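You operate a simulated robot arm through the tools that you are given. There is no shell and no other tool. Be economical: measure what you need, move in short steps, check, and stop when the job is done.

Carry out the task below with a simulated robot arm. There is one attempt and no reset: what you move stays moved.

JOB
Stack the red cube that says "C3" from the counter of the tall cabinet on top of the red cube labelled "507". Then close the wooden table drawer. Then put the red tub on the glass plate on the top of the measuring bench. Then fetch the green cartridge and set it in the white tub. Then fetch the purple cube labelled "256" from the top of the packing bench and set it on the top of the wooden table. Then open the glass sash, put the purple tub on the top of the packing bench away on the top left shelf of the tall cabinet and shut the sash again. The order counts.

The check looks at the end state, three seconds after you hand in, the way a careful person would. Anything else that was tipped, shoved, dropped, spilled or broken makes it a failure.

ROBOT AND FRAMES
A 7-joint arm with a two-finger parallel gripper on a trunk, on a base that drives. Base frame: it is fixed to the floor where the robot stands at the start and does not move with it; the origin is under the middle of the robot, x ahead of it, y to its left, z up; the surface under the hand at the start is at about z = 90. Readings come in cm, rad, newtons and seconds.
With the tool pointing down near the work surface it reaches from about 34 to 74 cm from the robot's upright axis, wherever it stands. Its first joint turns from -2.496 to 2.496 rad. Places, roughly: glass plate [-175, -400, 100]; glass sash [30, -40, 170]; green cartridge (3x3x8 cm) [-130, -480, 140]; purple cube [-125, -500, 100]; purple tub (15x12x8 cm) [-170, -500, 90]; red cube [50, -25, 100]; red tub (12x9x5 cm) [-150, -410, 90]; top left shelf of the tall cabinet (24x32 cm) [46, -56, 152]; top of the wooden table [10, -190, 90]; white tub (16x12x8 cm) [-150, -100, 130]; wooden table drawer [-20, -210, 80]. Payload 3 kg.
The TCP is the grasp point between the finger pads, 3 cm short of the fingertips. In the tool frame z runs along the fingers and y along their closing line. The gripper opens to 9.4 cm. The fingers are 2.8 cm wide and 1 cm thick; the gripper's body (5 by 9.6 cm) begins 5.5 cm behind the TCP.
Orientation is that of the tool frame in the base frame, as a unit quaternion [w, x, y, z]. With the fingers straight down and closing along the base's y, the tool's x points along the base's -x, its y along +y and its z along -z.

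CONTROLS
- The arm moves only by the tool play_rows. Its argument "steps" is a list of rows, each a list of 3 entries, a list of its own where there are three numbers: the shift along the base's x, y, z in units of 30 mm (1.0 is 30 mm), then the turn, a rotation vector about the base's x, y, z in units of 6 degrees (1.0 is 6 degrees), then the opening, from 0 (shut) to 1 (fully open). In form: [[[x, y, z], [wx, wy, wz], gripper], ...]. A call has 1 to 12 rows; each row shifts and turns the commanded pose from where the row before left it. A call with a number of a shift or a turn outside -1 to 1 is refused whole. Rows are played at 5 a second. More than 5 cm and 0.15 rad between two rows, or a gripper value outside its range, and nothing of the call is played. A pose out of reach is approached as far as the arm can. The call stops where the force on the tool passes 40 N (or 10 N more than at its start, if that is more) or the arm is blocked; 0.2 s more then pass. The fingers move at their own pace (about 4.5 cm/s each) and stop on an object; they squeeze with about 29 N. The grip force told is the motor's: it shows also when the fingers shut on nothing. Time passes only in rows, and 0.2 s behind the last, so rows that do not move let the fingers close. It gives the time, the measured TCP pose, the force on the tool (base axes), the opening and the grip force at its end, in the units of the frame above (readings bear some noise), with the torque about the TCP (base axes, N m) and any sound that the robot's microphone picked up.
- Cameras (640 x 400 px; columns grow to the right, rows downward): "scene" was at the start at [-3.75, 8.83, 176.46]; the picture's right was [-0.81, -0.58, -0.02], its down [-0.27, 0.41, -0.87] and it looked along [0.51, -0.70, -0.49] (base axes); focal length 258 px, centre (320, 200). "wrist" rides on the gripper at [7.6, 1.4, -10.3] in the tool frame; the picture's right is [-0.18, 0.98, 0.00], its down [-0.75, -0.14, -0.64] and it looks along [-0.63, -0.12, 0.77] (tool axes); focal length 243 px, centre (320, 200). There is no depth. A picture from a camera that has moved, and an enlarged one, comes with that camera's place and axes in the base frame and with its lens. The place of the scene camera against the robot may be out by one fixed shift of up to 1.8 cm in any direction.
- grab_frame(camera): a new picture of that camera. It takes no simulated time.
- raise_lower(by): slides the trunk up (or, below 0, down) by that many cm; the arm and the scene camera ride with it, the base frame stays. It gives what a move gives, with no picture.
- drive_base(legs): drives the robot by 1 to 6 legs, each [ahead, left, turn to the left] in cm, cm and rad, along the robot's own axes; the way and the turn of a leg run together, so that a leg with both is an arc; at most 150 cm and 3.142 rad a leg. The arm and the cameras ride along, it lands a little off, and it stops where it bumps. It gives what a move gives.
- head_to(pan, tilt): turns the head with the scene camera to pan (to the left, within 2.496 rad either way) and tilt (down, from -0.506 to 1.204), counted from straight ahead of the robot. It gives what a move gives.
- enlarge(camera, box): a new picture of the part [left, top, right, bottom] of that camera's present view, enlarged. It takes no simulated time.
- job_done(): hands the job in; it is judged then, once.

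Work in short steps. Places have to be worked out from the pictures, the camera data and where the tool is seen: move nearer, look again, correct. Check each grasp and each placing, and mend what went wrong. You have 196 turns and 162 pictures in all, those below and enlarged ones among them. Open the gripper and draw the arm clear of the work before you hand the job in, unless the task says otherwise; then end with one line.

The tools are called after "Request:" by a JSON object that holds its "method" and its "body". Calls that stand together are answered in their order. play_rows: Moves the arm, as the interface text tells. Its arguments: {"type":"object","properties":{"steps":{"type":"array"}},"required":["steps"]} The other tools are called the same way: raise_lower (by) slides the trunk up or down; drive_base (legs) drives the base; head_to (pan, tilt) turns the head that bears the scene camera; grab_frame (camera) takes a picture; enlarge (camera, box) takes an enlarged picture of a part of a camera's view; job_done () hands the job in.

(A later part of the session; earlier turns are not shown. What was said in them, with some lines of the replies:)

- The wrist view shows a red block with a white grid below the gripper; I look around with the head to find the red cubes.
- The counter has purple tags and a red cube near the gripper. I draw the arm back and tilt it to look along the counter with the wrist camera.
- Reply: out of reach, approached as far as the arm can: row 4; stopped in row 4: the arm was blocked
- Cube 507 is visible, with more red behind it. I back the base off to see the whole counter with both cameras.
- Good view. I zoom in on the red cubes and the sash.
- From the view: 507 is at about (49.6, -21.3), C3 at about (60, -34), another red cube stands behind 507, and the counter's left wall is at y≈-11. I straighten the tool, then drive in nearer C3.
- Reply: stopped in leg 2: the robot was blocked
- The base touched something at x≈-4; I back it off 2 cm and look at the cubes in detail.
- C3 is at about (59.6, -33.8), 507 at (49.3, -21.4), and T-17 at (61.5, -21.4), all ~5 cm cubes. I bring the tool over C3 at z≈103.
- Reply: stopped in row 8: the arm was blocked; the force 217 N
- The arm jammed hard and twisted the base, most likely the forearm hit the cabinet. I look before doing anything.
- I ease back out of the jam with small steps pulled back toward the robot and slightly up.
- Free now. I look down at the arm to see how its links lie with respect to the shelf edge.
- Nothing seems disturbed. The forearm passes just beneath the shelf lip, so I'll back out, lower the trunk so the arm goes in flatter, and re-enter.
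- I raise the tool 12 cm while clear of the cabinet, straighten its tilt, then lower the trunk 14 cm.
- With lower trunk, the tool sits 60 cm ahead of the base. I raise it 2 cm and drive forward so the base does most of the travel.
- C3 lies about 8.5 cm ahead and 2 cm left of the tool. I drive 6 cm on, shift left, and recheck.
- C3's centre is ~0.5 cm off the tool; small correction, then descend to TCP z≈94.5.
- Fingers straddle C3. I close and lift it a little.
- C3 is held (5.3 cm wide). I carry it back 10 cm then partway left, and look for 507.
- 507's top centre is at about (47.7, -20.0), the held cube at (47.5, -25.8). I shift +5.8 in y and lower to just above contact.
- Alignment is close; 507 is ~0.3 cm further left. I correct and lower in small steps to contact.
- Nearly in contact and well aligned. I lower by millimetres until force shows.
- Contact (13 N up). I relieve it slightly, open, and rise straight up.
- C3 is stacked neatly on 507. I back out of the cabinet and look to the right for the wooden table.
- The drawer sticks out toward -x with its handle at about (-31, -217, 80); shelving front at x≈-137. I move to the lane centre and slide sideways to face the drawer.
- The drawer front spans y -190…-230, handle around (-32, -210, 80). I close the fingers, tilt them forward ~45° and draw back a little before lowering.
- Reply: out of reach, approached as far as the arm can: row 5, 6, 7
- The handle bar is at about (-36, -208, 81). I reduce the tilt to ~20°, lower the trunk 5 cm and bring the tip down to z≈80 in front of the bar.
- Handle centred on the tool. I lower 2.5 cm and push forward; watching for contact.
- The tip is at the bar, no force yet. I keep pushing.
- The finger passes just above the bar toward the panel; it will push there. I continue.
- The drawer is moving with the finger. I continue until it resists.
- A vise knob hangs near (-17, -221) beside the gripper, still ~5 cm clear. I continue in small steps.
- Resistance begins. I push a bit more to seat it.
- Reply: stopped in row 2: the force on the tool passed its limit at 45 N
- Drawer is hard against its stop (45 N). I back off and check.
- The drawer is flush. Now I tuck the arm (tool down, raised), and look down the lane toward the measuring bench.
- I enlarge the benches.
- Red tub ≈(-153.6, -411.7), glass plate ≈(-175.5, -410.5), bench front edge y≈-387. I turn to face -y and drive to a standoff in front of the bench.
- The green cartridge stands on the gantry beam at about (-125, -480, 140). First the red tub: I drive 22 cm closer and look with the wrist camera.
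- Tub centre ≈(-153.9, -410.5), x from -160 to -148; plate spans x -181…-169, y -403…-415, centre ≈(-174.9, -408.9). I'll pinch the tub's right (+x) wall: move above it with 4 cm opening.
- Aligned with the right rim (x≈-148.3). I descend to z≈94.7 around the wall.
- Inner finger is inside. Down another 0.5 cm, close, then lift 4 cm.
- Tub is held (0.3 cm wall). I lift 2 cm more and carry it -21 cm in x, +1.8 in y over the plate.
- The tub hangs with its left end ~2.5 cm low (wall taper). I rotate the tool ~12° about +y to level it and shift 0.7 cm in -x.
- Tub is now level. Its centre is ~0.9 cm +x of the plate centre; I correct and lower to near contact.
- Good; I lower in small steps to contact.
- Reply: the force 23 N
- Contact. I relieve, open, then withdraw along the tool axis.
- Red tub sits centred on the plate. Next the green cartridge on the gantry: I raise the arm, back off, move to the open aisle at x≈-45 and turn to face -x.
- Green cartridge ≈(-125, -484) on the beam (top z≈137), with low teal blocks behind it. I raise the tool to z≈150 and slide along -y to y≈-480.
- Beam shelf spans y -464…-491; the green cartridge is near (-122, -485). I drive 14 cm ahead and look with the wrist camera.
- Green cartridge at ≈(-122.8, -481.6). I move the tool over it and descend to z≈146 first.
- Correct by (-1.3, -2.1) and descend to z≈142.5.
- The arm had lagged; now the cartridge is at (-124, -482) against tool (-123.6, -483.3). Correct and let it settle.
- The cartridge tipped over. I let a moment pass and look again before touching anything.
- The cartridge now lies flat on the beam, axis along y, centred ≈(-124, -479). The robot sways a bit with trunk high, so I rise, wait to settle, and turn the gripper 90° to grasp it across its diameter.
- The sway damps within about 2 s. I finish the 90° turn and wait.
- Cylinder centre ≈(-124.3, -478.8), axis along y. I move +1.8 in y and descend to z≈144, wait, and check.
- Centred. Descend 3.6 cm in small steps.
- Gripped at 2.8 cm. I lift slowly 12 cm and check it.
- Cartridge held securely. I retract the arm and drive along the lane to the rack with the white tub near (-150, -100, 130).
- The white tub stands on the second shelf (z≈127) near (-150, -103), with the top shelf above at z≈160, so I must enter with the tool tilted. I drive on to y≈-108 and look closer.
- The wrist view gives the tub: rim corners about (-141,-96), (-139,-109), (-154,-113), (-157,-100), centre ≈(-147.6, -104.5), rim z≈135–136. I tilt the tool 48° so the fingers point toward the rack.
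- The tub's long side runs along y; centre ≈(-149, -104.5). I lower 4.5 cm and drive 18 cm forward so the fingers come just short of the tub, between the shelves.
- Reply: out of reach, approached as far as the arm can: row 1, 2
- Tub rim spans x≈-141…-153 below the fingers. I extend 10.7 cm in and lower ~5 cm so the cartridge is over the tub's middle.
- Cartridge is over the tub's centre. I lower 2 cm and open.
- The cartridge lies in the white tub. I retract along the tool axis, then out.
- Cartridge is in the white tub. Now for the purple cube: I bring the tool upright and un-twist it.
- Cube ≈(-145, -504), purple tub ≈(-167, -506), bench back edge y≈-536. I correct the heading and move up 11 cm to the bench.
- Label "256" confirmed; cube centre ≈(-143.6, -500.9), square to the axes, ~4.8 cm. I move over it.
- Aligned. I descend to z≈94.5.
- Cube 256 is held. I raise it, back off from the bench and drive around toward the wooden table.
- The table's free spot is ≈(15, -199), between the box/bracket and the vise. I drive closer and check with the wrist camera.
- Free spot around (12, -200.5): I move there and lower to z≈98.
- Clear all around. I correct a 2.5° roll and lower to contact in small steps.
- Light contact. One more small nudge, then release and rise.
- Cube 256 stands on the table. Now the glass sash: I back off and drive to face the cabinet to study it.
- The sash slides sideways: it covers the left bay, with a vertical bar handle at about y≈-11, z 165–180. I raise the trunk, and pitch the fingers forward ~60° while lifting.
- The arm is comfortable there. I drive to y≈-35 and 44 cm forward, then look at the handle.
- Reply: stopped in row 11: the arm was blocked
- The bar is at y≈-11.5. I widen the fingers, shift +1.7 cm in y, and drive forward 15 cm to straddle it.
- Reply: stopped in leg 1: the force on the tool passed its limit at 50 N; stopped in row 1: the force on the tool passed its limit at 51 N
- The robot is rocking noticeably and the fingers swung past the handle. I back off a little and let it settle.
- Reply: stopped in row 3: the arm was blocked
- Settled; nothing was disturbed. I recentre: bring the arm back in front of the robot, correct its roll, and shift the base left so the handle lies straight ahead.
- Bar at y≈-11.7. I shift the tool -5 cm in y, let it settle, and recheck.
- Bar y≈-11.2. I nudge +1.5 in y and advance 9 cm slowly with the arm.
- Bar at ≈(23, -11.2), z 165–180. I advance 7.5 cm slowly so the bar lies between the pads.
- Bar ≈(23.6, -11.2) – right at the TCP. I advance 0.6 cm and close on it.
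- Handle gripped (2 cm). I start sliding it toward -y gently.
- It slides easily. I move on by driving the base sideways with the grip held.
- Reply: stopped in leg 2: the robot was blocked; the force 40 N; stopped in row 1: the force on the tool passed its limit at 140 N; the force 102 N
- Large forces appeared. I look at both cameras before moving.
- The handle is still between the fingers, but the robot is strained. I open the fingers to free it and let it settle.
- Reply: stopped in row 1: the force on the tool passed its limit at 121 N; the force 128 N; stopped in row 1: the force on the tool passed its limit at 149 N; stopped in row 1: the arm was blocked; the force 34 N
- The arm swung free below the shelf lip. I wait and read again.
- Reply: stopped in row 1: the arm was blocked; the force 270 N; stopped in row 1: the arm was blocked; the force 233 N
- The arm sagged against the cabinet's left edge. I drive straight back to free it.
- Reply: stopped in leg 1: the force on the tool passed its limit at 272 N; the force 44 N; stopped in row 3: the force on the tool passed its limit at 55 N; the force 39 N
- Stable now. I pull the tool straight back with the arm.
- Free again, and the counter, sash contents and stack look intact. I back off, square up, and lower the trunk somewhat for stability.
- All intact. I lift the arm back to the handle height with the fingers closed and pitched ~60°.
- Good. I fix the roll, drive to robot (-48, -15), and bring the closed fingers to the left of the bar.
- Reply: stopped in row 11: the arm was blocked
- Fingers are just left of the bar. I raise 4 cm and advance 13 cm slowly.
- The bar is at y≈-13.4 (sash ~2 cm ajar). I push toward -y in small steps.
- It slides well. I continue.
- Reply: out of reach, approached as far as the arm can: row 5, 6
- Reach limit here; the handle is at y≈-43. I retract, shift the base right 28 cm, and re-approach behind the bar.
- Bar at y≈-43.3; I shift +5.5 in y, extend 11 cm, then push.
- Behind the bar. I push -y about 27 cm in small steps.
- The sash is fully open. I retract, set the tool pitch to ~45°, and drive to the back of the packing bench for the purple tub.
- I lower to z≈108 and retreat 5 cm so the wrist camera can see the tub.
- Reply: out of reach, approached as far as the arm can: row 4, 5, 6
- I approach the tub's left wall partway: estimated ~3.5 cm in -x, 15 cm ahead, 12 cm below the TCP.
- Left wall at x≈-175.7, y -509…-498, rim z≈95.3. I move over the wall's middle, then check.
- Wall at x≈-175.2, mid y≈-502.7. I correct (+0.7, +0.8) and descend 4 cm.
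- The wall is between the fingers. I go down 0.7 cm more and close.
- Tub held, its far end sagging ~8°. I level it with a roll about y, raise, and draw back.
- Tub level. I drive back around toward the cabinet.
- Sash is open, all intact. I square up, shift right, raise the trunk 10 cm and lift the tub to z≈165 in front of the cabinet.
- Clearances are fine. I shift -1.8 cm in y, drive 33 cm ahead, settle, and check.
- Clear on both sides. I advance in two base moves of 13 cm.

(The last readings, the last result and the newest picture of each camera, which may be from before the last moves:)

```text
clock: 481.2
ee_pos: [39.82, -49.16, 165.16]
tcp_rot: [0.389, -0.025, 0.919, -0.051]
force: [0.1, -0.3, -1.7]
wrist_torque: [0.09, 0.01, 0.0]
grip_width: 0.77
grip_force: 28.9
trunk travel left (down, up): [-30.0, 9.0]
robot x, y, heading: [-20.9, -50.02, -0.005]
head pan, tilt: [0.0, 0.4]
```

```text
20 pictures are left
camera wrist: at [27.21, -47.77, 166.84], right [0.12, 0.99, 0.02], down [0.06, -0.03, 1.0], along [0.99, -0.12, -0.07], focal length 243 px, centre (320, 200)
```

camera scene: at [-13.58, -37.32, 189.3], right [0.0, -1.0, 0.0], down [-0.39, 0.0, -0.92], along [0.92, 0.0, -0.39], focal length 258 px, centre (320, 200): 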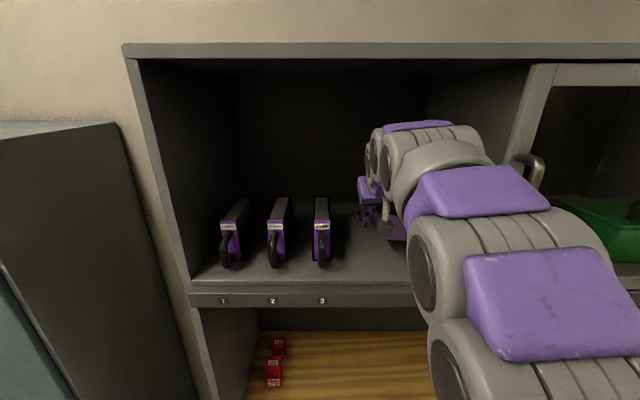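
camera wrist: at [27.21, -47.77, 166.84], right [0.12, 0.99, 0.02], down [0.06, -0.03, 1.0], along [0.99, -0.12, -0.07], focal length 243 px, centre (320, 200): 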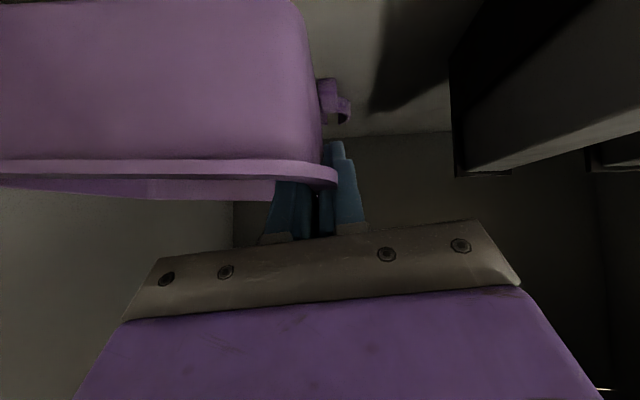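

The tub is inside, clear of the clip behind and boxes at left. I lower 5 cm slowly, then feel for contact.

Request:
{"method": "play_rows", "body": {"steps": [[[0, 0, -0.4], [0, 0, 0], 0], [[0, 0, -0.4], [0, 0, 0], 0], [[0, 0, -0.4], [0, 0, 0], 0], [[0, 0, -0.4], [0, 0, 0], 0], [[0, 0, 0], [0, 0, 0], 0], [[0, 0, 0], [0, 0, 0], 0], [[0, 0, 0], [0, 0, 0], 0]]}}

Request:
{"method": "play_rows", "body": {"steps": [[[0, 0, -0.2], [0, 0, 0], 0], [[0, 0, -0.15], [0, 0, 0], 0], [[0, 0, 0], [0, 0, 0], 0]]}}

Request:
{"method": "grab_frame", "body": {"camera": "wrist"}}

```text
clock: 482.9
ee_pos: [39.87, -49.11, 160.34]
tcp_rot: [0.39, -0.027, 0.919, -0.051]
force: [0.5, -0.3, -2.3]
wrist_torque: [0.13, 0.0, -0.01]
grip_width: 0.76
grip_force: 29.3
trunk travel left (down, up): [-30.0, 9.0]
robot x, y, heading: [-20.49, -50.24, 0.0]
head pan, tilt: [0.0, 0.4]
```

```text
clock: 483.6
ee_pos: [39.72, -49.12, 159.64]
tcp_rot: [0.392, -0.026, 0.918, -0.052]
force: [4.7, 0.7, 20.8]
wrist_torque: [0.01, 0.19, -0.01]
grip_width: 0.78
grip_force: 29.3
trunk travel left (down, up): [-30.0, 9.0]
robot x, y, heading: [-20.61, -49.92, -0.003]
head pan, tilt: [0.0, 0.4]
```

```text
19 pictures are left
camera wrist: at [27.14, -47.72, 161.14], right [0.12, 0.99, 0.02], down [0.06, -0.03, 1.0], along [0.99, -0.12, -0.06], focal length 243 px, centre (320, 200)
```

wrist: 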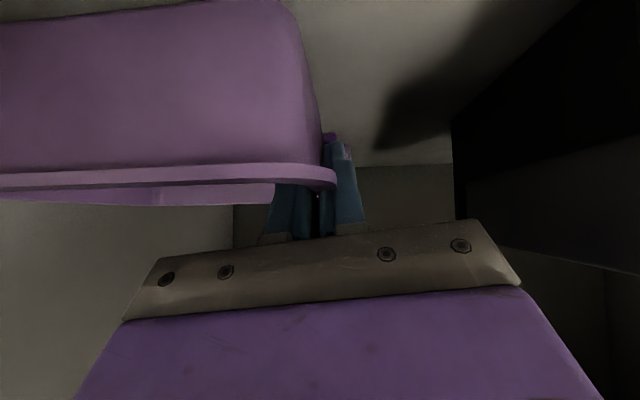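

Contact (21 N). I relieve slightly and open.

Request:
{"method": "play_rows", "body": {"steps": [[[0, 0, 0.05], [0, 0, 0], 0], [[0, 0, 0], [0, 0, 0], 0.12], [[0, 0, 0], [0, 0, 0], 0.2], [[0, 0, 0], [0, 0, 0], 0.3], [[0, 0, 0], [0, 0, 0], 0.35], [[0, 0, 0], [0, 0, 0], 0.35]]}}

Request:
{"method": "grab_frame", "body": {"camera": "wrist"}}

```text
clock: 485.1
ee_pos: [39.84, -49.19, 159.46]
tcp_rot: [0.389, -0.026, 0.92, -0.052]
force: [-0.5, 0.5, -0.2]
wrist_torque: [0.0, -0.03, 0.02]
grip_width: 3.31
grip_force: 0.0
trunk travel left (down, up): [-30.0, 9.0]
robot x, y, heading: [-20.99, -50.31, -0.005]
head pan, tilt: [0.0, 0.4]
```

```text
18 pictures are left
camera wrist: at [27.22, -47.74, 161.06], right [0.12, 0.99, 0.02], down [0.06, -0.03, 1.0], along [0.99, -0.12, -0.07], focal length 243 px, centre (320, 200)
```

wrist: 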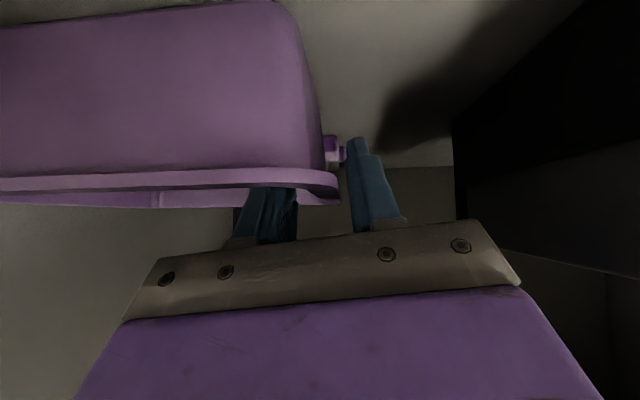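

The tub rests. I lift the fingers straight up out of it, then back out with the base.

Request:
{"method": "play_rows", "body": {"steps": [[[0, 0, 0.4], [0, 0, 0], 0.35], [[0, 0, 0.5], [0, 0, 0], 0.35], [[0, 0, 0.6], [0, 0, 0], 0.35], [[0, 0, 0.6], [0, 0, 0], 0.35], [[0, 0, 0.4], [0, 0, 0], 0.35], [[0, 0, 0], [0, 0, 0], 0.35], [[0, 0, 0], [0, 0, 0], 0.35], [[0, 0, 0], [0, 0, 0], 0.35]]}}

Request:
{"method": "drive_base", "body": {"legs": [[-28, 0, 0]]}}

Request:
{"method": "grab_frame", "body": {"camera": "wrist"}}

```text
clock: 486.9
ee_pos: [39.88, -49.13, 166.92]
tcp_rot: [0.389, -0.025, 0.919, -0.052]
force: [0.2, 0.4, -0.6]
wrist_torque: [-0.02, 0.03, -0.02]
grip_width: 3.31
grip_force: 0.1
trunk travel left (down, up): [-30.0, 9.0]
robot x, y, heading: [-20.81, -50.19, -0.007]
head pan, tilt: [0.0, 0.4]
```

```text
clock: 488.8
ee_pos: [12.05, -49.28, 166.91]
tcp_rot: [0.391, -0.025, 0.919, -0.051]
force: [-0.4, -0.1, 0.8]
wrist_torque: [0.01, -0.01, 0.02]
grip_width: 3.29
grip_force: 0.0
trunk travel left (down, up): [-30.0, 9.0]
robot x, y, heading: [-48.63, -49.71, -0.005]
head pan, tilt: [0.0, 0.4]
```

```text
17 pictures are left
camera wrist: at [-0.67, -47.83, 168.58], right [0.12, 0.99, 0.02], down [0.06, -0.03, 1.0], along [0.99, -0.12, -0.07], focal length 243 px, centre (320, 200)
```

wrist: 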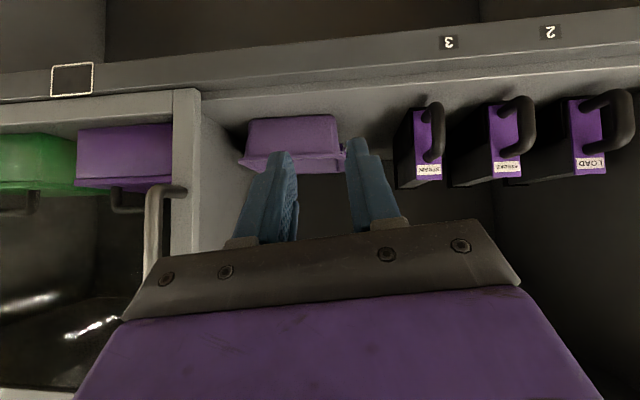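

The tub sits on the shelf. Now the sash: I shift right, close and re-pitch the fingers, and bring them to the right of the bar (y≈-69).

Request:
{"method": "play_rows", "body": {"steps": [[[-0.3, 0, 0.2], [0.4, -0.8, 0], 0], [[0, 0, 0.3], [0.4, -0.8, 0], 0], [[0, 0, 0.3], [0.3, -0.8, 0], 0], [[0, 0, 0.3], [0, 0, 0], 0]]}}

Request:
{"method": "drive_base", "body": {"legs": [[0, -12, 0]]}}

Request:
{"method": "play_rows", "body": {"steps": [[[0, -0.6, 0], [0, 0, 0], 0], [[0, -0.6, 0], [0, 0, 0], 0], [[0, -0.6, 0], [0, 0, 0], 0], [[0, -0.6, 0], [0, 0, 0], 0], [[0, -0.6, 0], [0, 0, 0], 0], [[0, -0.6, 0], [0, 0, 0], 0], [[0, -0.6, 0], [0, 0, 0], 0], [[0, 0, 0], [0, 0, 0], 0], [[0, 0, 0], [0, 0, 0], 0], [[0, 0, 0], [0, 0, 0], 0], [[0, 0, 0], [0, 0, 0], 0]]}}

Request:
{"method": "grab_frame", "body": {"camera": "wrist"}}

```text
clock: 489.8
ee_pos: [11.06, -49.2, 170.19]
tcp_rot: [0.503, 0.004, 0.864, -0.001]
force: [0.1, -0.2, -0.5]
wrist_torque: [0.0, 0.01, 0.03]
grip_width: 0.01
grip_force: 28.9
trunk travel left (down, up): [-30.0, 9.0]
robot x, y, heading: [-48.76, -49.67, -0.003]
head pan, tilt: [0.0, 0.4]
```

```text
clock: 491.0
ee_pos: [11.26, -54.28, 170.05]
tcp_rot: [0.501, -0.007, 0.865, -0.018]
force: [0.8, 0.3, -1.0]
wrist_torque: [-0.02, -0.01, 0.02]
grip_width: 0.0
grip_force: 28.6
trunk travel left (down, up): [-30.0, 9.0]
robot x, y, heading: [-48.65, -61.05, -0.008]
head pan, tilt: [0.0, 0.4]
```

```text
clock: 493.4
ee_pos: [11.13, -72.59, 170.14]
tcp_rot: [0.502, 0.0, 0.865, -0.002]
force: [-0.2, 0.8, 0.3]
wrist_torque: [-0.02, 0.03, -0.02]
grip_width: 0.01
grip_force: 28.8
trunk travel left (down, up): [-30.0, 9.0]
robot x, y, heading: [-48.91, -60.88, -0.004]
head pan, tilt: [0.0, 0.4]
```

```text
16 pictures are left
camera wrist: at [-1.58, -71.19, 168.68], right [0.1, 0.98, 0.16], down [-0.19, -0.14, 0.97], along [0.98, -0.12, 0.17], focal length 243 px, centre (320, 200)
```

wrist: 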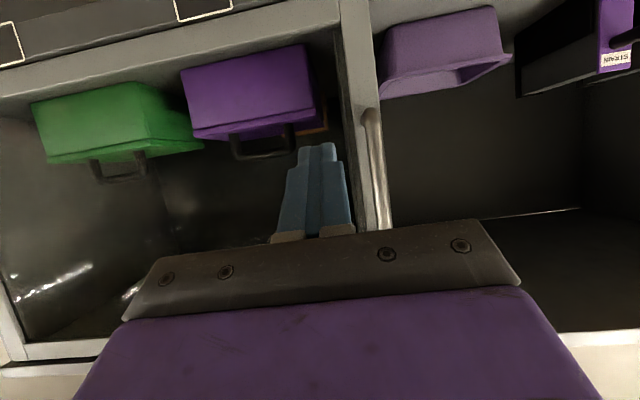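

Fingers are right of the bar (y≈-68). I advance 11.7 cm, then push +y.

Request:
{"method": "play_rows", "body": {"steps": [[[0.3, 0, 0], [0, 0, 0], 0], [[0.5, 0, 0], [0, 0, 0], 0], [[0.6, 0, 0], [0, 0, 0], 0], [[0.6, 0, 0], [0, 0, 0], 0], [[0.6, 0, 0], [0, 0, 0], 0], [[0.6, 0, 0], [0, 0, 0], 0], [[0.4, 0, 0], [0, 0, 0], 0], [[0.3, 0, 0], [0, 0, 0], 0], [[0, 0, 0], [0, 0, 0], 0], [[0, 0, 0], [0, 0, 0], 0]]}}

Request:
{"method": "grab_frame", "body": {"camera": "wrist"}}

```text
clock: 494.8
ee_pos: [20.1, -73.69, 169.38]
tcp_rot: [0.496, 0.002, 0.868, 0.002]
force: [0.8, -0.6, -0.1]
wrist_torque: [0.0, -0.03, 0.0]
grip_width: 0.02
grip_force: 29.1
trunk travel left (down, up): [-30.0, 9.0]
robot x, y, heading: [-48.47, -60.2, -0.008]
head pan, tilt: [0.0, 0.4]
stopped in row 6: the force on the tool passed its limit at 57 N (the readings are from after the stop); the commanded pose is now the measured one
```

```text
15 pictures are left
camera wrist: at [7.4, -72.3, 168.24], right [0.1, 0.98, 0.16], down [-0.17, -0.15, 0.97], along [0.98, -0.12, 0.15], focal length 243 px, centre (320, 200)
```

wrist: 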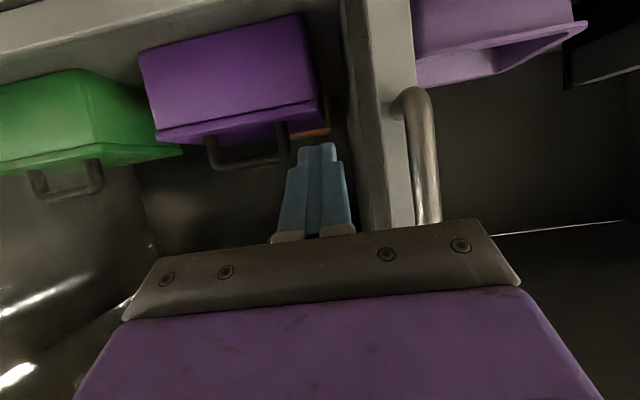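

The fingertips touched the glass; they overlap the bar by ~1.5 cm, enough to push. I push +y gently.

Request:
{"method": "play_rows", "body": {"steps": [[[0.05, 0.3, 0], [0, 0, 0], 0], [[0, 0.4, 0], [0, 0, 0], 0], [[0, 0.4, 0], [0, 0, 0], 0], [[0, 0.4, 0], [0, 0, 0], 0], [[0, 0.4, 0], [0, 0, 0], 0], [[0, 0.4, 0], [0, 0, 0], 0], [[0, 0.4, 0], [0, 0, 0], 0], [[0, 0.4, 0], [0, 0, 0], 0]]}}

Request:
{"method": "grab_frame", "body": {"camera": "wrist"}}

```text
clock: 496.6
ee_pos: [19.85, -64.09, 169.91]
tcp_rot: [0.497, 0.002, 0.868, 0.002]
force: [0.3, 0.0, -0.6]
wrist_torque: [-0.01, -0.01, 0.02]
grip_width: 0.0
grip_force: 28.5
trunk travel left (down, up): [-30.0, 9.0]
robot x, y, heading: [-48.84, -60.47, -0.005]
head pan, tilt: [0.0, 0.4]
```

```text
14 pictures are left
camera wrist: at [7.19, -62.75, 168.65], right [0.09, 0.98, 0.16], down [-0.17, -0.15, 0.97], along [0.98, -0.12, 0.16], focal length 243 px, centre (320, 200)
```

wrist: 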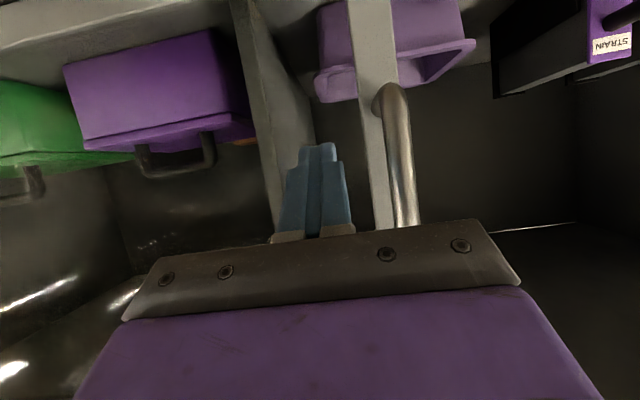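

The sash moves with the finger. I continue pushing.

Request:
{"method": "play_rows", "body": {"steps": [[[0, 0.4, 0], [0, 0, 0], 0], [[0, 0.45, 0], [0, 0, 0], 0], [[0, 0.45, 0], [0, 0, 0], 0], [[0, 0.45, 0], [0, 0, 0], 0], [[0, 0.45, 0], [0, 0, 0], 0], [[0, 0.45, 0], [0, 0, 0], 0], [[0, 0.45, 0], [0, 0, 0], 0], [[0, 0.45, 0], [0, 0, 0], 0], [[0, 0.45, 0], [0, 0, 0], 0], [[0, 0.45, 0], [0, 0, 0], 0], [[0, 0.45, 0], [0, 0, 0], 0], [[0, 0.4, 0], [0, 0, 0], 0]]}}

Request:
{"method": "play_rows", "body": {"steps": [[[0, 0.4, 0], [0, 0, 0], 0], [[0, 0.45, 0], [0, 0, 0], 0], [[0, 0.45, 0], [0, 0, 0], 0], [[0, 0.4, 0], [0, 0, 0], 0]]}}

Request:
{"method": "grab_frame", "body": {"camera": "scene"}}

```text
clock: 499.2
ee_pos: [19.88, -46.35, 169.9]
tcp_rot: [0.497, -0.002, 0.868, -0.002]
force: [-0.3, 0.5, -1.2]
wrist_torque: [0.04, -0.02, -0.04]
grip_width: 0.0
grip_force: 29.2
trunk travel left (down, up): [-30.0, 9.0]
robot x, y, heading: [-48.11, -60.04, -0.002]
head pan, tilt: [0.0, 0.4]
```

```text
clock: 500.2
ee_pos: [19.84, -41.44, 169.75]
tcp_rot: [0.496, -0.001, 0.868, -0.001]
force: [-0.3, 0.7, -0.7]
wrist_torque: [-0.01, -0.02, -0.03]
grip_width: 0.0
grip_force: 29.1
trunk travel left (down, up): [-30.0, 9.0]
robot x, y, heading: [-48.39, -59.94, -0.006]
head pan, tilt: [0.0, 0.4]
```

```text
13 pictures are left
camera scene: at [-41.35, -47.16, 189.28], right [-0.01, -1.0, 0.0], down [-0.39, 0.0, -0.92], along [0.92, -0.01, -0.39], focal length 258 px, centre (320, 200)
```

scene: 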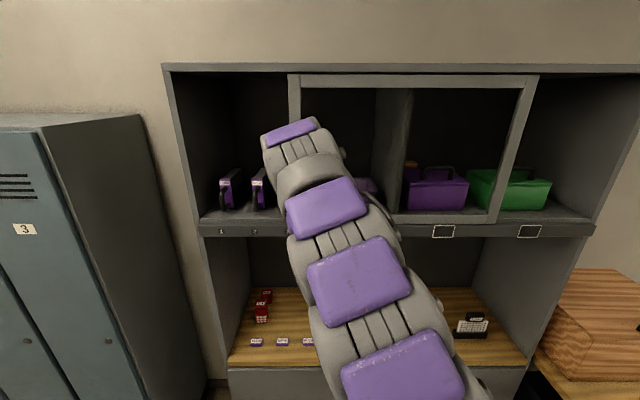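

Halfway. I retract, recentre the arm, shift the base left 32 cm, and re-approach for the second half.

Request:
{"method": "play_rows", "body": {"steps": [[[-0.6, -0.2, 0], [0, 0, 0], 0], [[-0.9, -0.8, 0], [0, 0, 0], 0], [[-0.9, -0.9, 0], [0, 0, 0], 0], [[-0.3, -0.9, 0], [0, 0, 0], 0], [[0, -0.9, 0], [0, 0, 0], 0], [[0, -0.9, 0], [0, 0, 0], 0], [[0, -0.9, 0], [0, 0, 0], 0], [[0, -0.9, 0], [0, 0, 0], 0], [[0, -0.9, 0], [0, 0, 0], 0], [[0, -0.9, 0], [0, 0, 0], 0], [[0, -0.9, 0], [0, 0, 0], 0], [[0, -0.9, 0], [0, 0, 0], 0]]}}

Request:
{"method": "drive_base", "body": {"legs": [[0, 31, 0]]}}

Request:
{"method": "play_rows", "body": {"steps": [[[0, 0, 0], [0, 0, 0], 0], [[0, 0, 0], [0, 0, 0], 0], [[0, 0, 0], [0, 0, 0], 0], [[0, 0, 0], [0, 0, 0], 0], [[0, 0, 0], [0, 0, 0], 0], [[0, 0, 0], [0, 0, 0], 0], [[0, 0, 0], [0, 0, 0], 0], [[0, 0, 0], [0, 0, 0], 0], [[0, 0, 0], [0, 0, 0], 0]]}}

Request:
{"method": "grab_frame", "body": {"camera": "wrist"}}

```text
clock: 502.8
ee_pos: [11.71, -72.14, 170.05]
tcp_rot: [0.497, -0.001, 0.868, 0.0]
force: [0.1, -0.2, 0.6]
wrist_torque: [-0.01, 0.01, 0.03]
grip_width: 0.0
grip_force: 29.0
trunk travel left (down, up): [-30.0, 9.0]
robot x, y, heading: [-48.47, -60.35, -0.006]
head pan, tilt: [0.0, 0.4]
```

```text
clock: 504.9
ee_pos: [11.94, -44.09, 169.92]
tcp_rot: [0.497, 0.002, 0.867, 0.009]
force: [-0.3, 1.5, -0.5]
wrist_torque: [-0.02, 0.02, -0.04]
grip_width: 0.0
grip_force: 29.2
trunk travel left (down, up): [-30.0, 9.0]
robot x, y, heading: [-48.47, -29.39, 0.004]
head pan, tilt: [0.0, 0.4]
```

```text
clock: 506.9
ee_pos: [11.83, -40.75, 170.06]
tcp_rot: [0.498, -0.003, 0.867, 0.0]
force: [-1.0, 0.4, -0.3]
wrist_torque: [-0.01, 0.01, 0.0]
grip_width: 0.0
grip_force: 28.6
trunk travel left (down, up): [-30.0, 9.0]
robot x, y, heading: [-48.66, -29.55, -0.001]
head pan, tilt: [0.0, 0.4]
```

```text
12 pictures are left
camera wrist: at [-0.88, -39.52, 168.83], right [0.09, 0.98, 0.16], down [-0.17, -0.14, 0.97], along [0.98, -0.11, 0.16], focal length 243 px, centre (320, 200)
```

wrist: 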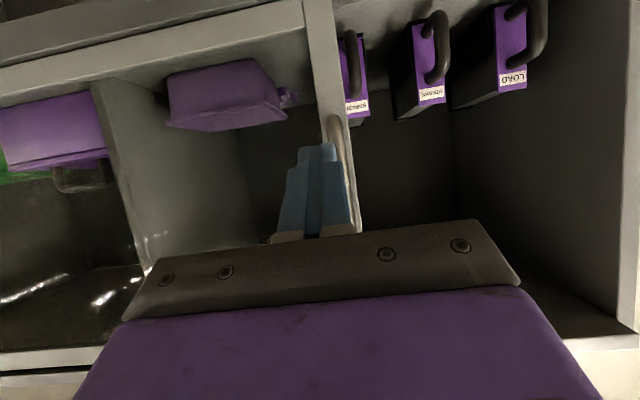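

Bar at y≈-39.8. I shift -4 cm, advance 8 cm, then push.

Request:
{"method": "play_rows", "body": {"steps": [[[0, -0.5, 0], [0, 0, 0], 0], [[0, -0.5, 0], [0, 0, 0], 0], [[0, -0.4, 0], [0, 0, 0], 0], [[0, 0, 0], [0, 0, 0], 0], [[0.3, 0, 0], [0, 0, 0], 0], [[0.5, 0, 0], [0, 0, 0], 0], [[0.5, 0, 0], [0, 0, 0], 0], [[0.5, 0, 0], [0, 0, 0], 0], [[0.5, 0, 0], [0, 0, 0], 0], [[0.4, 0, 0], [0, 0, 0], 0], [[0, 0, 0], [0, 0, 0], 0], [[0, 0, 0], [0, 0, 0], 0]]}}

Request:
{"method": "play_rows", "body": {"steps": [[[0, 0.3, 0], [0, 0, 0], 0], [[0, 0.4, 0], [0, 0, 0], 0], [[0, 0.45, 0], [0, 0, 0], 0], [[0, 0.45, 0], [0, 0, 0], 0], [[0, 0.45, 0], [0, 0, 0], 0], [[0, 0.45, 0], [0, 0, 0], 0], [[0, 0.45, 0], [0, 0, 0], 0], [[0, 0.45, 0], [0, 0, 0], 0], [[0, 0.45, 0], [0, 0, 0], 0], [[0, 0.45, 0], [0, 0, 0], 0]]}}

Request:
{"method": "grab_frame", "body": {"camera": "wrist"}}

```text
clock: 509.5
ee_pos: [20.02, -45.96, 170.01]
tcp_rot: [0.498, -0.001, 0.867, 0.002]
force: [-0.7, 0.3, 0.8]
wrist_torque: [0.01, -0.06, -0.01]
grip_width: 0.01
grip_force: 29.5
trunk travel left (down, up): [-30.0, 9.0]
robot x, y, heading: [-48.31, -29.95, 0.001]
head pan, tilt: [0.0, 0.4]
```

```text
clock: 511.7
ee_pos: [19.95, -32.29, 170.1]
tcp_rot: [0.498, -0.002, 0.867, 0.002]
force: [-1.2, -1.6, -0.5]
wrist_torque: [-0.04, 0.01, -0.03]
grip_width: 0.0
grip_force: 28.9
trunk travel left (down, up): [-30.0, 9.0]
robot x, y, heading: [-48.52, -29.21, 0.0]
head pan, tilt: [0.0, 0.4]
```

```text
11 pictures are left
camera wrist: at [7.19, -31.09, 168.86], right [0.09, 0.98, 0.16], down [-0.17, -0.14, 0.97], along [0.98, -0.11, 0.16], focal length 243 px, centre (320, 200)
```

wrist: 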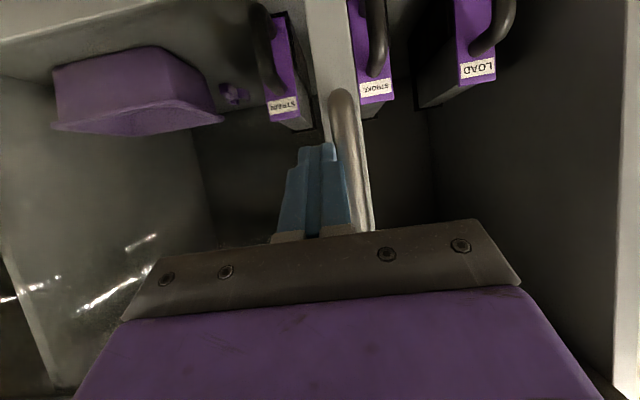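

It moves. I continue toward closed.

Request:
{"method": "play_rows", "body": {"steps": [[[0, 0.4, 0], [0, 0, 0], 0], [[0, 0.45, 0], [0, 0, 0], 0], [[0, 0.45, 0], [0, 0, 0], 0], [[0, 0.45, 0], [0, 0, 0], 0], [[0, 0.45, 0], [0, 0, 0], 0], [[0, 0.45, 0], [0, 0, 0], 0], [[0, 0.45, 0], [0, 0, 0], 0], [[0, 0.45, 0], [0, 0, 0], 0], [[0, 0.45, 0], [0, 0, 0], 0], [[0, 0.45, 0], [0, 0, 0], 0], [[0, 0.4, 0], [0, 0, 0], 0]]}}

Request:
{"method": "play_rows", "body": {"steps": [[[0, 0.3, 0], [0, 0, 0], 0], [[0, 0.3, 0], [0, 0, 0], 0], [[0, 0.2, 0], [0, 0, 0], 0], [[0, 0.2, 0], [0, 0, 0], 0]]}}

Request:
{"method": "grab_frame", "body": {"camera": "wrist"}}

```text
clock: 514.1
ee_pos: [19.86, -17.99, 170.0]
tcp_rot: [0.499, -0.002, 0.867, 0.002]
force: [-2.8, -2.7, -0.8]
wrist_torque: [-0.06, 0.04, -0.06]
grip_width: 0.02
grip_force: 28.9
trunk travel left (down, up): [-30.0, 9.0]
robot x, y, heading: [-48.2, -29.9, 0.004]
head pan, tilt: [0.0, 0.4]
```

```text
clock: 515.1
ee_pos: [19.96, -14.99, 169.92]
tcp_rot: [0.498, -0.002, 0.867, 0.001]
force: [-1.1, -3.1, -1.6]
wrist_torque: [-0.03, 0.07, -0.09]
grip_width: 0.01
grip_force: 29.0
trunk travel left (down, up): [-30.0, 9.0]
robot x, y, heading: [-48.47, -29.96, -0.003]
head pan, tilt: [0.0, 0.4]
```

```text
10 pictures are left
camera wrist: at [7.28, -13.7, 168.75], right [0.09, 0.98, 0.16], down [-0.17, -0.14, 0.97], along [0.98, -0.11, 0.16], focal length 243 px, centre (320, 200)
```

wrist: 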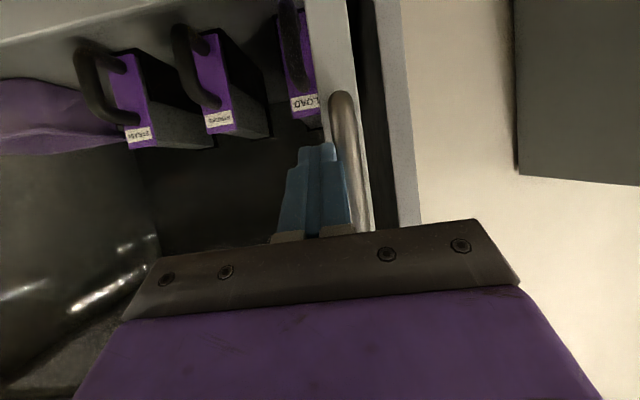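

A ~2 cm gap remains. I continue in small steps until it stops.

Request:
{"method": "play_rows", "body": {"steps": [[[0, 0.2, 0], [0, 0, 0], 0], [[0, 0.2, 0], [0, 0, 0], 0], [[0, 0.2, 0], [0, 0, 0], 0], [[0, 0.15, 0], [0, 0, 0], 0], [[0, 0, 0], [0, 0, 0], 0]]}}

Request:
{"method": "grab_frame", "body": {"camera": "wrist"}}

```text
clock: 516.3
ee_pos: [19.96, -12.68, 170.05]
tcp_rot: [0.498, -0.001, 0.867, 0.002]
force: [2.7, -3.4, 2.6]
wrist_torque: [0.0, -0.07, -0.13]
grip_width: 0.0
grip_force: 28.7
trunk travel left (down, up): [-30.0, 9.0]
robot x, y, heading: [-48.21, -29.68, -0.007]
head pan, tilt: [0.0, 0.4]
```

```text
9 pictures are left
camera wrist: at [7.29, -11.49, 168.83], right [0.09, 0.98, 0.16], down [-0.18, -0.14, 0.97], along [0.98, -0.12, 0.16], focal length 243 px, centre (320, 200)
```

wrist: 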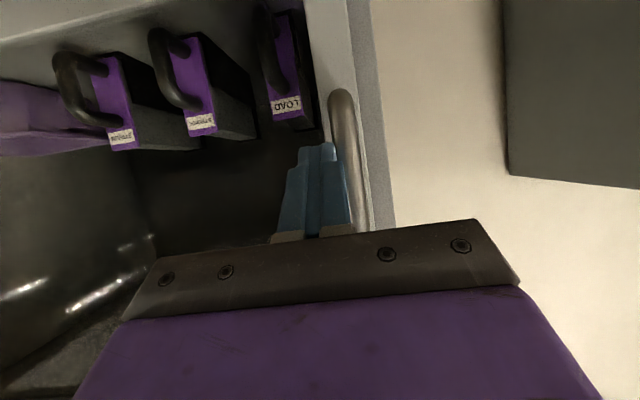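

Looks closed. A final nudge to confirm the stop.

Request:
{"method": "play_rows", "body": {"steps": [[[0, 0.15, 0], [0, 0, 0], 0], [[0, 0.12, 0], [0, 0, 0], 0], [[0, 0, 0], [0, 0, 0], 0]]}}

```text
clock: 517.1
ee_pos: [19.91, -12.78, 170.19]
tcp_rot: [0.497, 0.001, 0.868, 0.003]
force: [4.9, -16.8, 9.9]
wrist_torque: [-0.06, -0.31, -0.5]
grip_width: 0.02
grip_force: 29.3
trunk travel left (down, up): [-30.0, 9.0]
robot x, y, heading: [-48.69, -29.93, 0.002]
head pan, tilt: [0.0, 0.4]
```

The sash is at its stop (17 N, no movement). I release sideways, retract and back away, then check the whole cabinet.

Request:
{"method": "play_rows", "body": {"steps": [[[0, -0.3, 0], [0, 0, 0], 0], [[-0.3, -0.3, 0], [0, 0, 0], 0], [[-0.8, -0.2, 0], [0, 0, 0], 0], [[-1, -0.3, 0], [0, 0, 0], 0.5], [[-1, -0.3, 0], [0, 0, 0], 0.5]]}}

Request:
{"method": "drive_base", "body": {"legs": [[-45, 0, 0]]}}

Request:
{"method": "head_to", "body": {"pan": -0.15, "tilt": 0.3}}

Request:
{"method": "grab_frame", "body": {"camera": "scene"}}

```text
clock: 518.3
ee_pos: [10.38, -16.31, 170.14]
tcp_rot: [0.499, -0.001, 0.867, 0.001]
force: [-0.7, -0.3, 0.9]
wrist_torque: [0.03, -0.03, 0.0]
grip_width: 4.73
grip_force: 0.2
trunk travel left (down, up): [-30.0, 9.0]
robot x, y, heading: [-48.67, -29.52, -0.003]
head pan, tilt: [0.0, 0.4]
```

```text
clock: 521.0
ee_pos: [-34.16, -16.26, 170.05]
tcp_rot: [0.499, 0.001, 0.867, 0.0]
force: [0.1, -0.7, 0.6]
wrist_torque: [0.01, 0.03, -0.01]
grip_width: 4.72
grip_force: 0.0
trunk travel left (down, up): [-30.0, 9.0]
robot x, y, heading: [-93.8, -29.42, -0.002]
head pan, tilt: [0.0, 0.4]
```

```text
clock: 521.7
ee_pos: [-34.49, -16.29, 170.02]
tcp_rot: [0.499, 0.001, 0.867, 0.0]
force: [0.1, 0.6, -0.2]
wrist_torque: [-0.02, 0.02, -0.01]
grip_width: 4.67
grip_force: 0.1
trunk travel left (down, up): [-30.0, 9.0]
robot x, y, heading: [-93.43, -29.63, -0.007]
head pan, tilt: [-0.15, 0.3]
```

```text
8 pictures are left
camera scene: at [-86.33, -18.38, 190.23], right [-0.15, -0.99, 0.0], down [-0.29, 0.05, -0.95], along [0.94, -0.15, -0.3], focal length 258 px, centre (320, 200)
```

scene: 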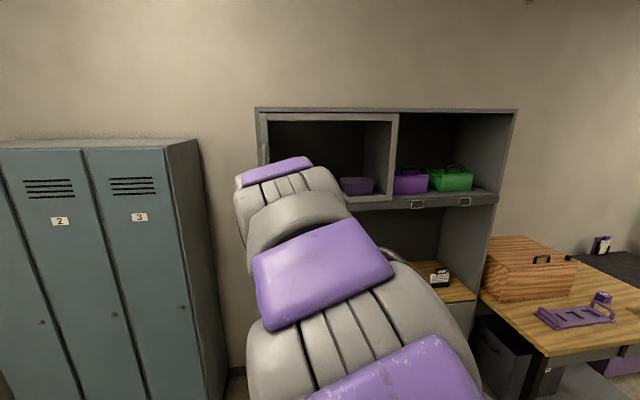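

Tub is behind the closed sash. I lower the arm out of the view for a final check.

Request:
{"method": "play_rows", "body": {"steps": [[[0, -0.5, -0.9], [0, 0.8, 0], 0.5], [[0, -0.5, -0.9], [0, 0.8, 0], 0.5], [[0, -0.5, -0.9], [0, 0.8, 0], 0.5], [[0, -0.5, -0.9], [0, 0.8, 0], 0.5], [[0, -0.5, -0.9], [0, 0.8, 0], 0.5], [[0, 0, -0.9], [0, 0.8, 0], 0.5], [[0, 0, -0.9], [0, 0.8, 0], 0.5], [[0, 0, -0.9], [0, 0.8, 0], 0.5], [[0, 0, -0.9], [0, 0.8, 0], 0.5], [[0, 0, -0.9], [0, 0.8, 0], 0.5], [[0, 0, -0.9], [0, 0, 0], 0.5], [[0, 0, -0.9], [0, 0, 0], 0.5]]}}

Request:
{"method": "enlarge", "body": {"camera": "scene", "box": [235, 90, 535, 330]}}

```text
clock: 524.3
ee_pos: [-34.51, -23.55, 137.5]
tcp_rot: [0.102, 0.001, 0.995, -0.001]
force: [-0.2, -0.1, -0.6]
wrist_torque: [-0.02, 0.0, 0.01]
grip_width: 4.72
grip_force: 0.0
trunk travel left (down, up): [-30.0, 9.0]
robot x, y, heading: [-93.35, -29.92, -0.005]
head pan, tilt: [-0.15, 0.3]
```

```text
1.67 times, centred on (385, 210) of scene
camera zoom: at [-85.99, -18.29, 190.22], right [-0.15, -0.99, 0.0], down [-0.3, 0.04, -0.95], along [0.94, -0.15, -0.3], focal length 430 px, centre (212, 183)
```

zoom: 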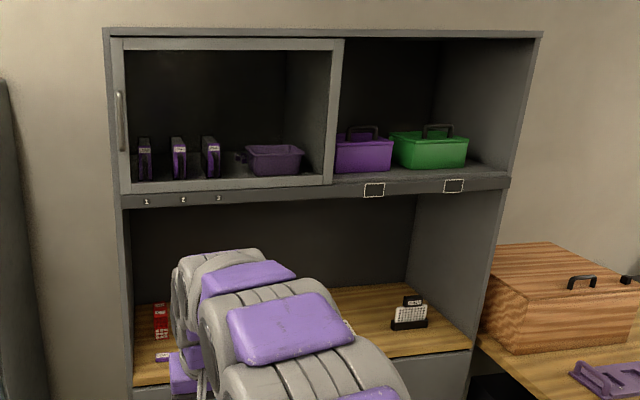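

Sash closed, tub and boxes upright. A last look at the table and drawer.

Request:
{"method": "head_to", "body": {"pan": -0.85, "tilt": 0.4}}

Request:
{"method": "grab_frame", "body": {"camera": "scene"}}

Request:
{"method": "grab_frame", "body": {"camera": "wrist"}}

```text
clock: 525.4
ee_pos: [-34.51, -23.66, 137.52]
tcp_rot: [0.103, 0.001, 0.995, -0.001]
force: [-0.5, 0.4, 1.1]
wrist_torque: [0.0, 0.03, -0.03]
grip_width: 4.69
grip_force: 0.1
trunk travel left (down, up): [-30.0, 9.0]
robot x, y, heading: [-93.68, -29.63, -0.004]
head pan, tilt: [-0.85, 0.4]
```

```text
6 pictures are left
camera scene: at [-89.31, -23.85, 189.31], right [-0.75, -0.66, 0.0], down [-0.26, 0.29, -0.92], along [0.6, -0.7, -0.39], focal length 258 px, centre (320, 200)
```

scene: 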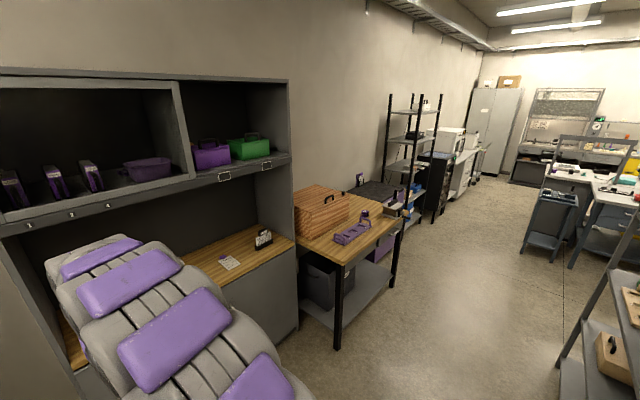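

```text
5 pictures are left
camera wrist: at [-44.03, -22.29, 146.19], right [0.18, 0.98, 0.04], down [0.61, -0.14, 0.78], along [0.77, -0.12, -0.62], focal length 243 px, centre (320, 200)
```

wrist: 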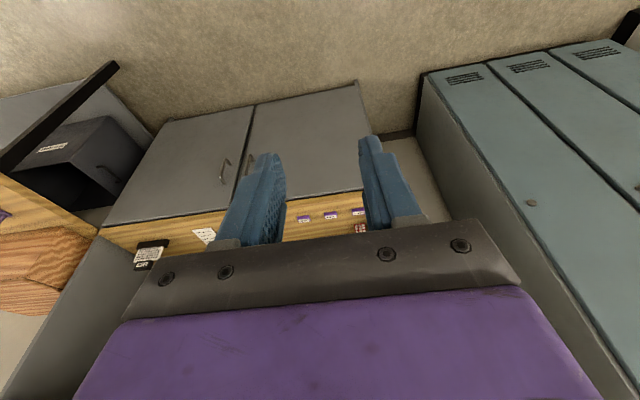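

Everything is in place: the cube is on the table, the drawer is shut, the stack is standing, and the arm is clear with the gripper open. I hand in.

Request:
{"method": "job_done", "body": {}}

```text
The job is handed in.
```

I finished all six steps in order and handed the job in; the last pictures showed the items I could see in place and the arm drawn clear with the gripper open. I last saw the red tub and the white tub right after placing them. Two things went wrong on the way: the green cartridge tipped over on its beam before I picked it up, so it lies on its side in the white tub. The arm also hit the tall cabinet twice, once at the counter and once while I was opening the sash, but I saw nothing there moved or damaged.
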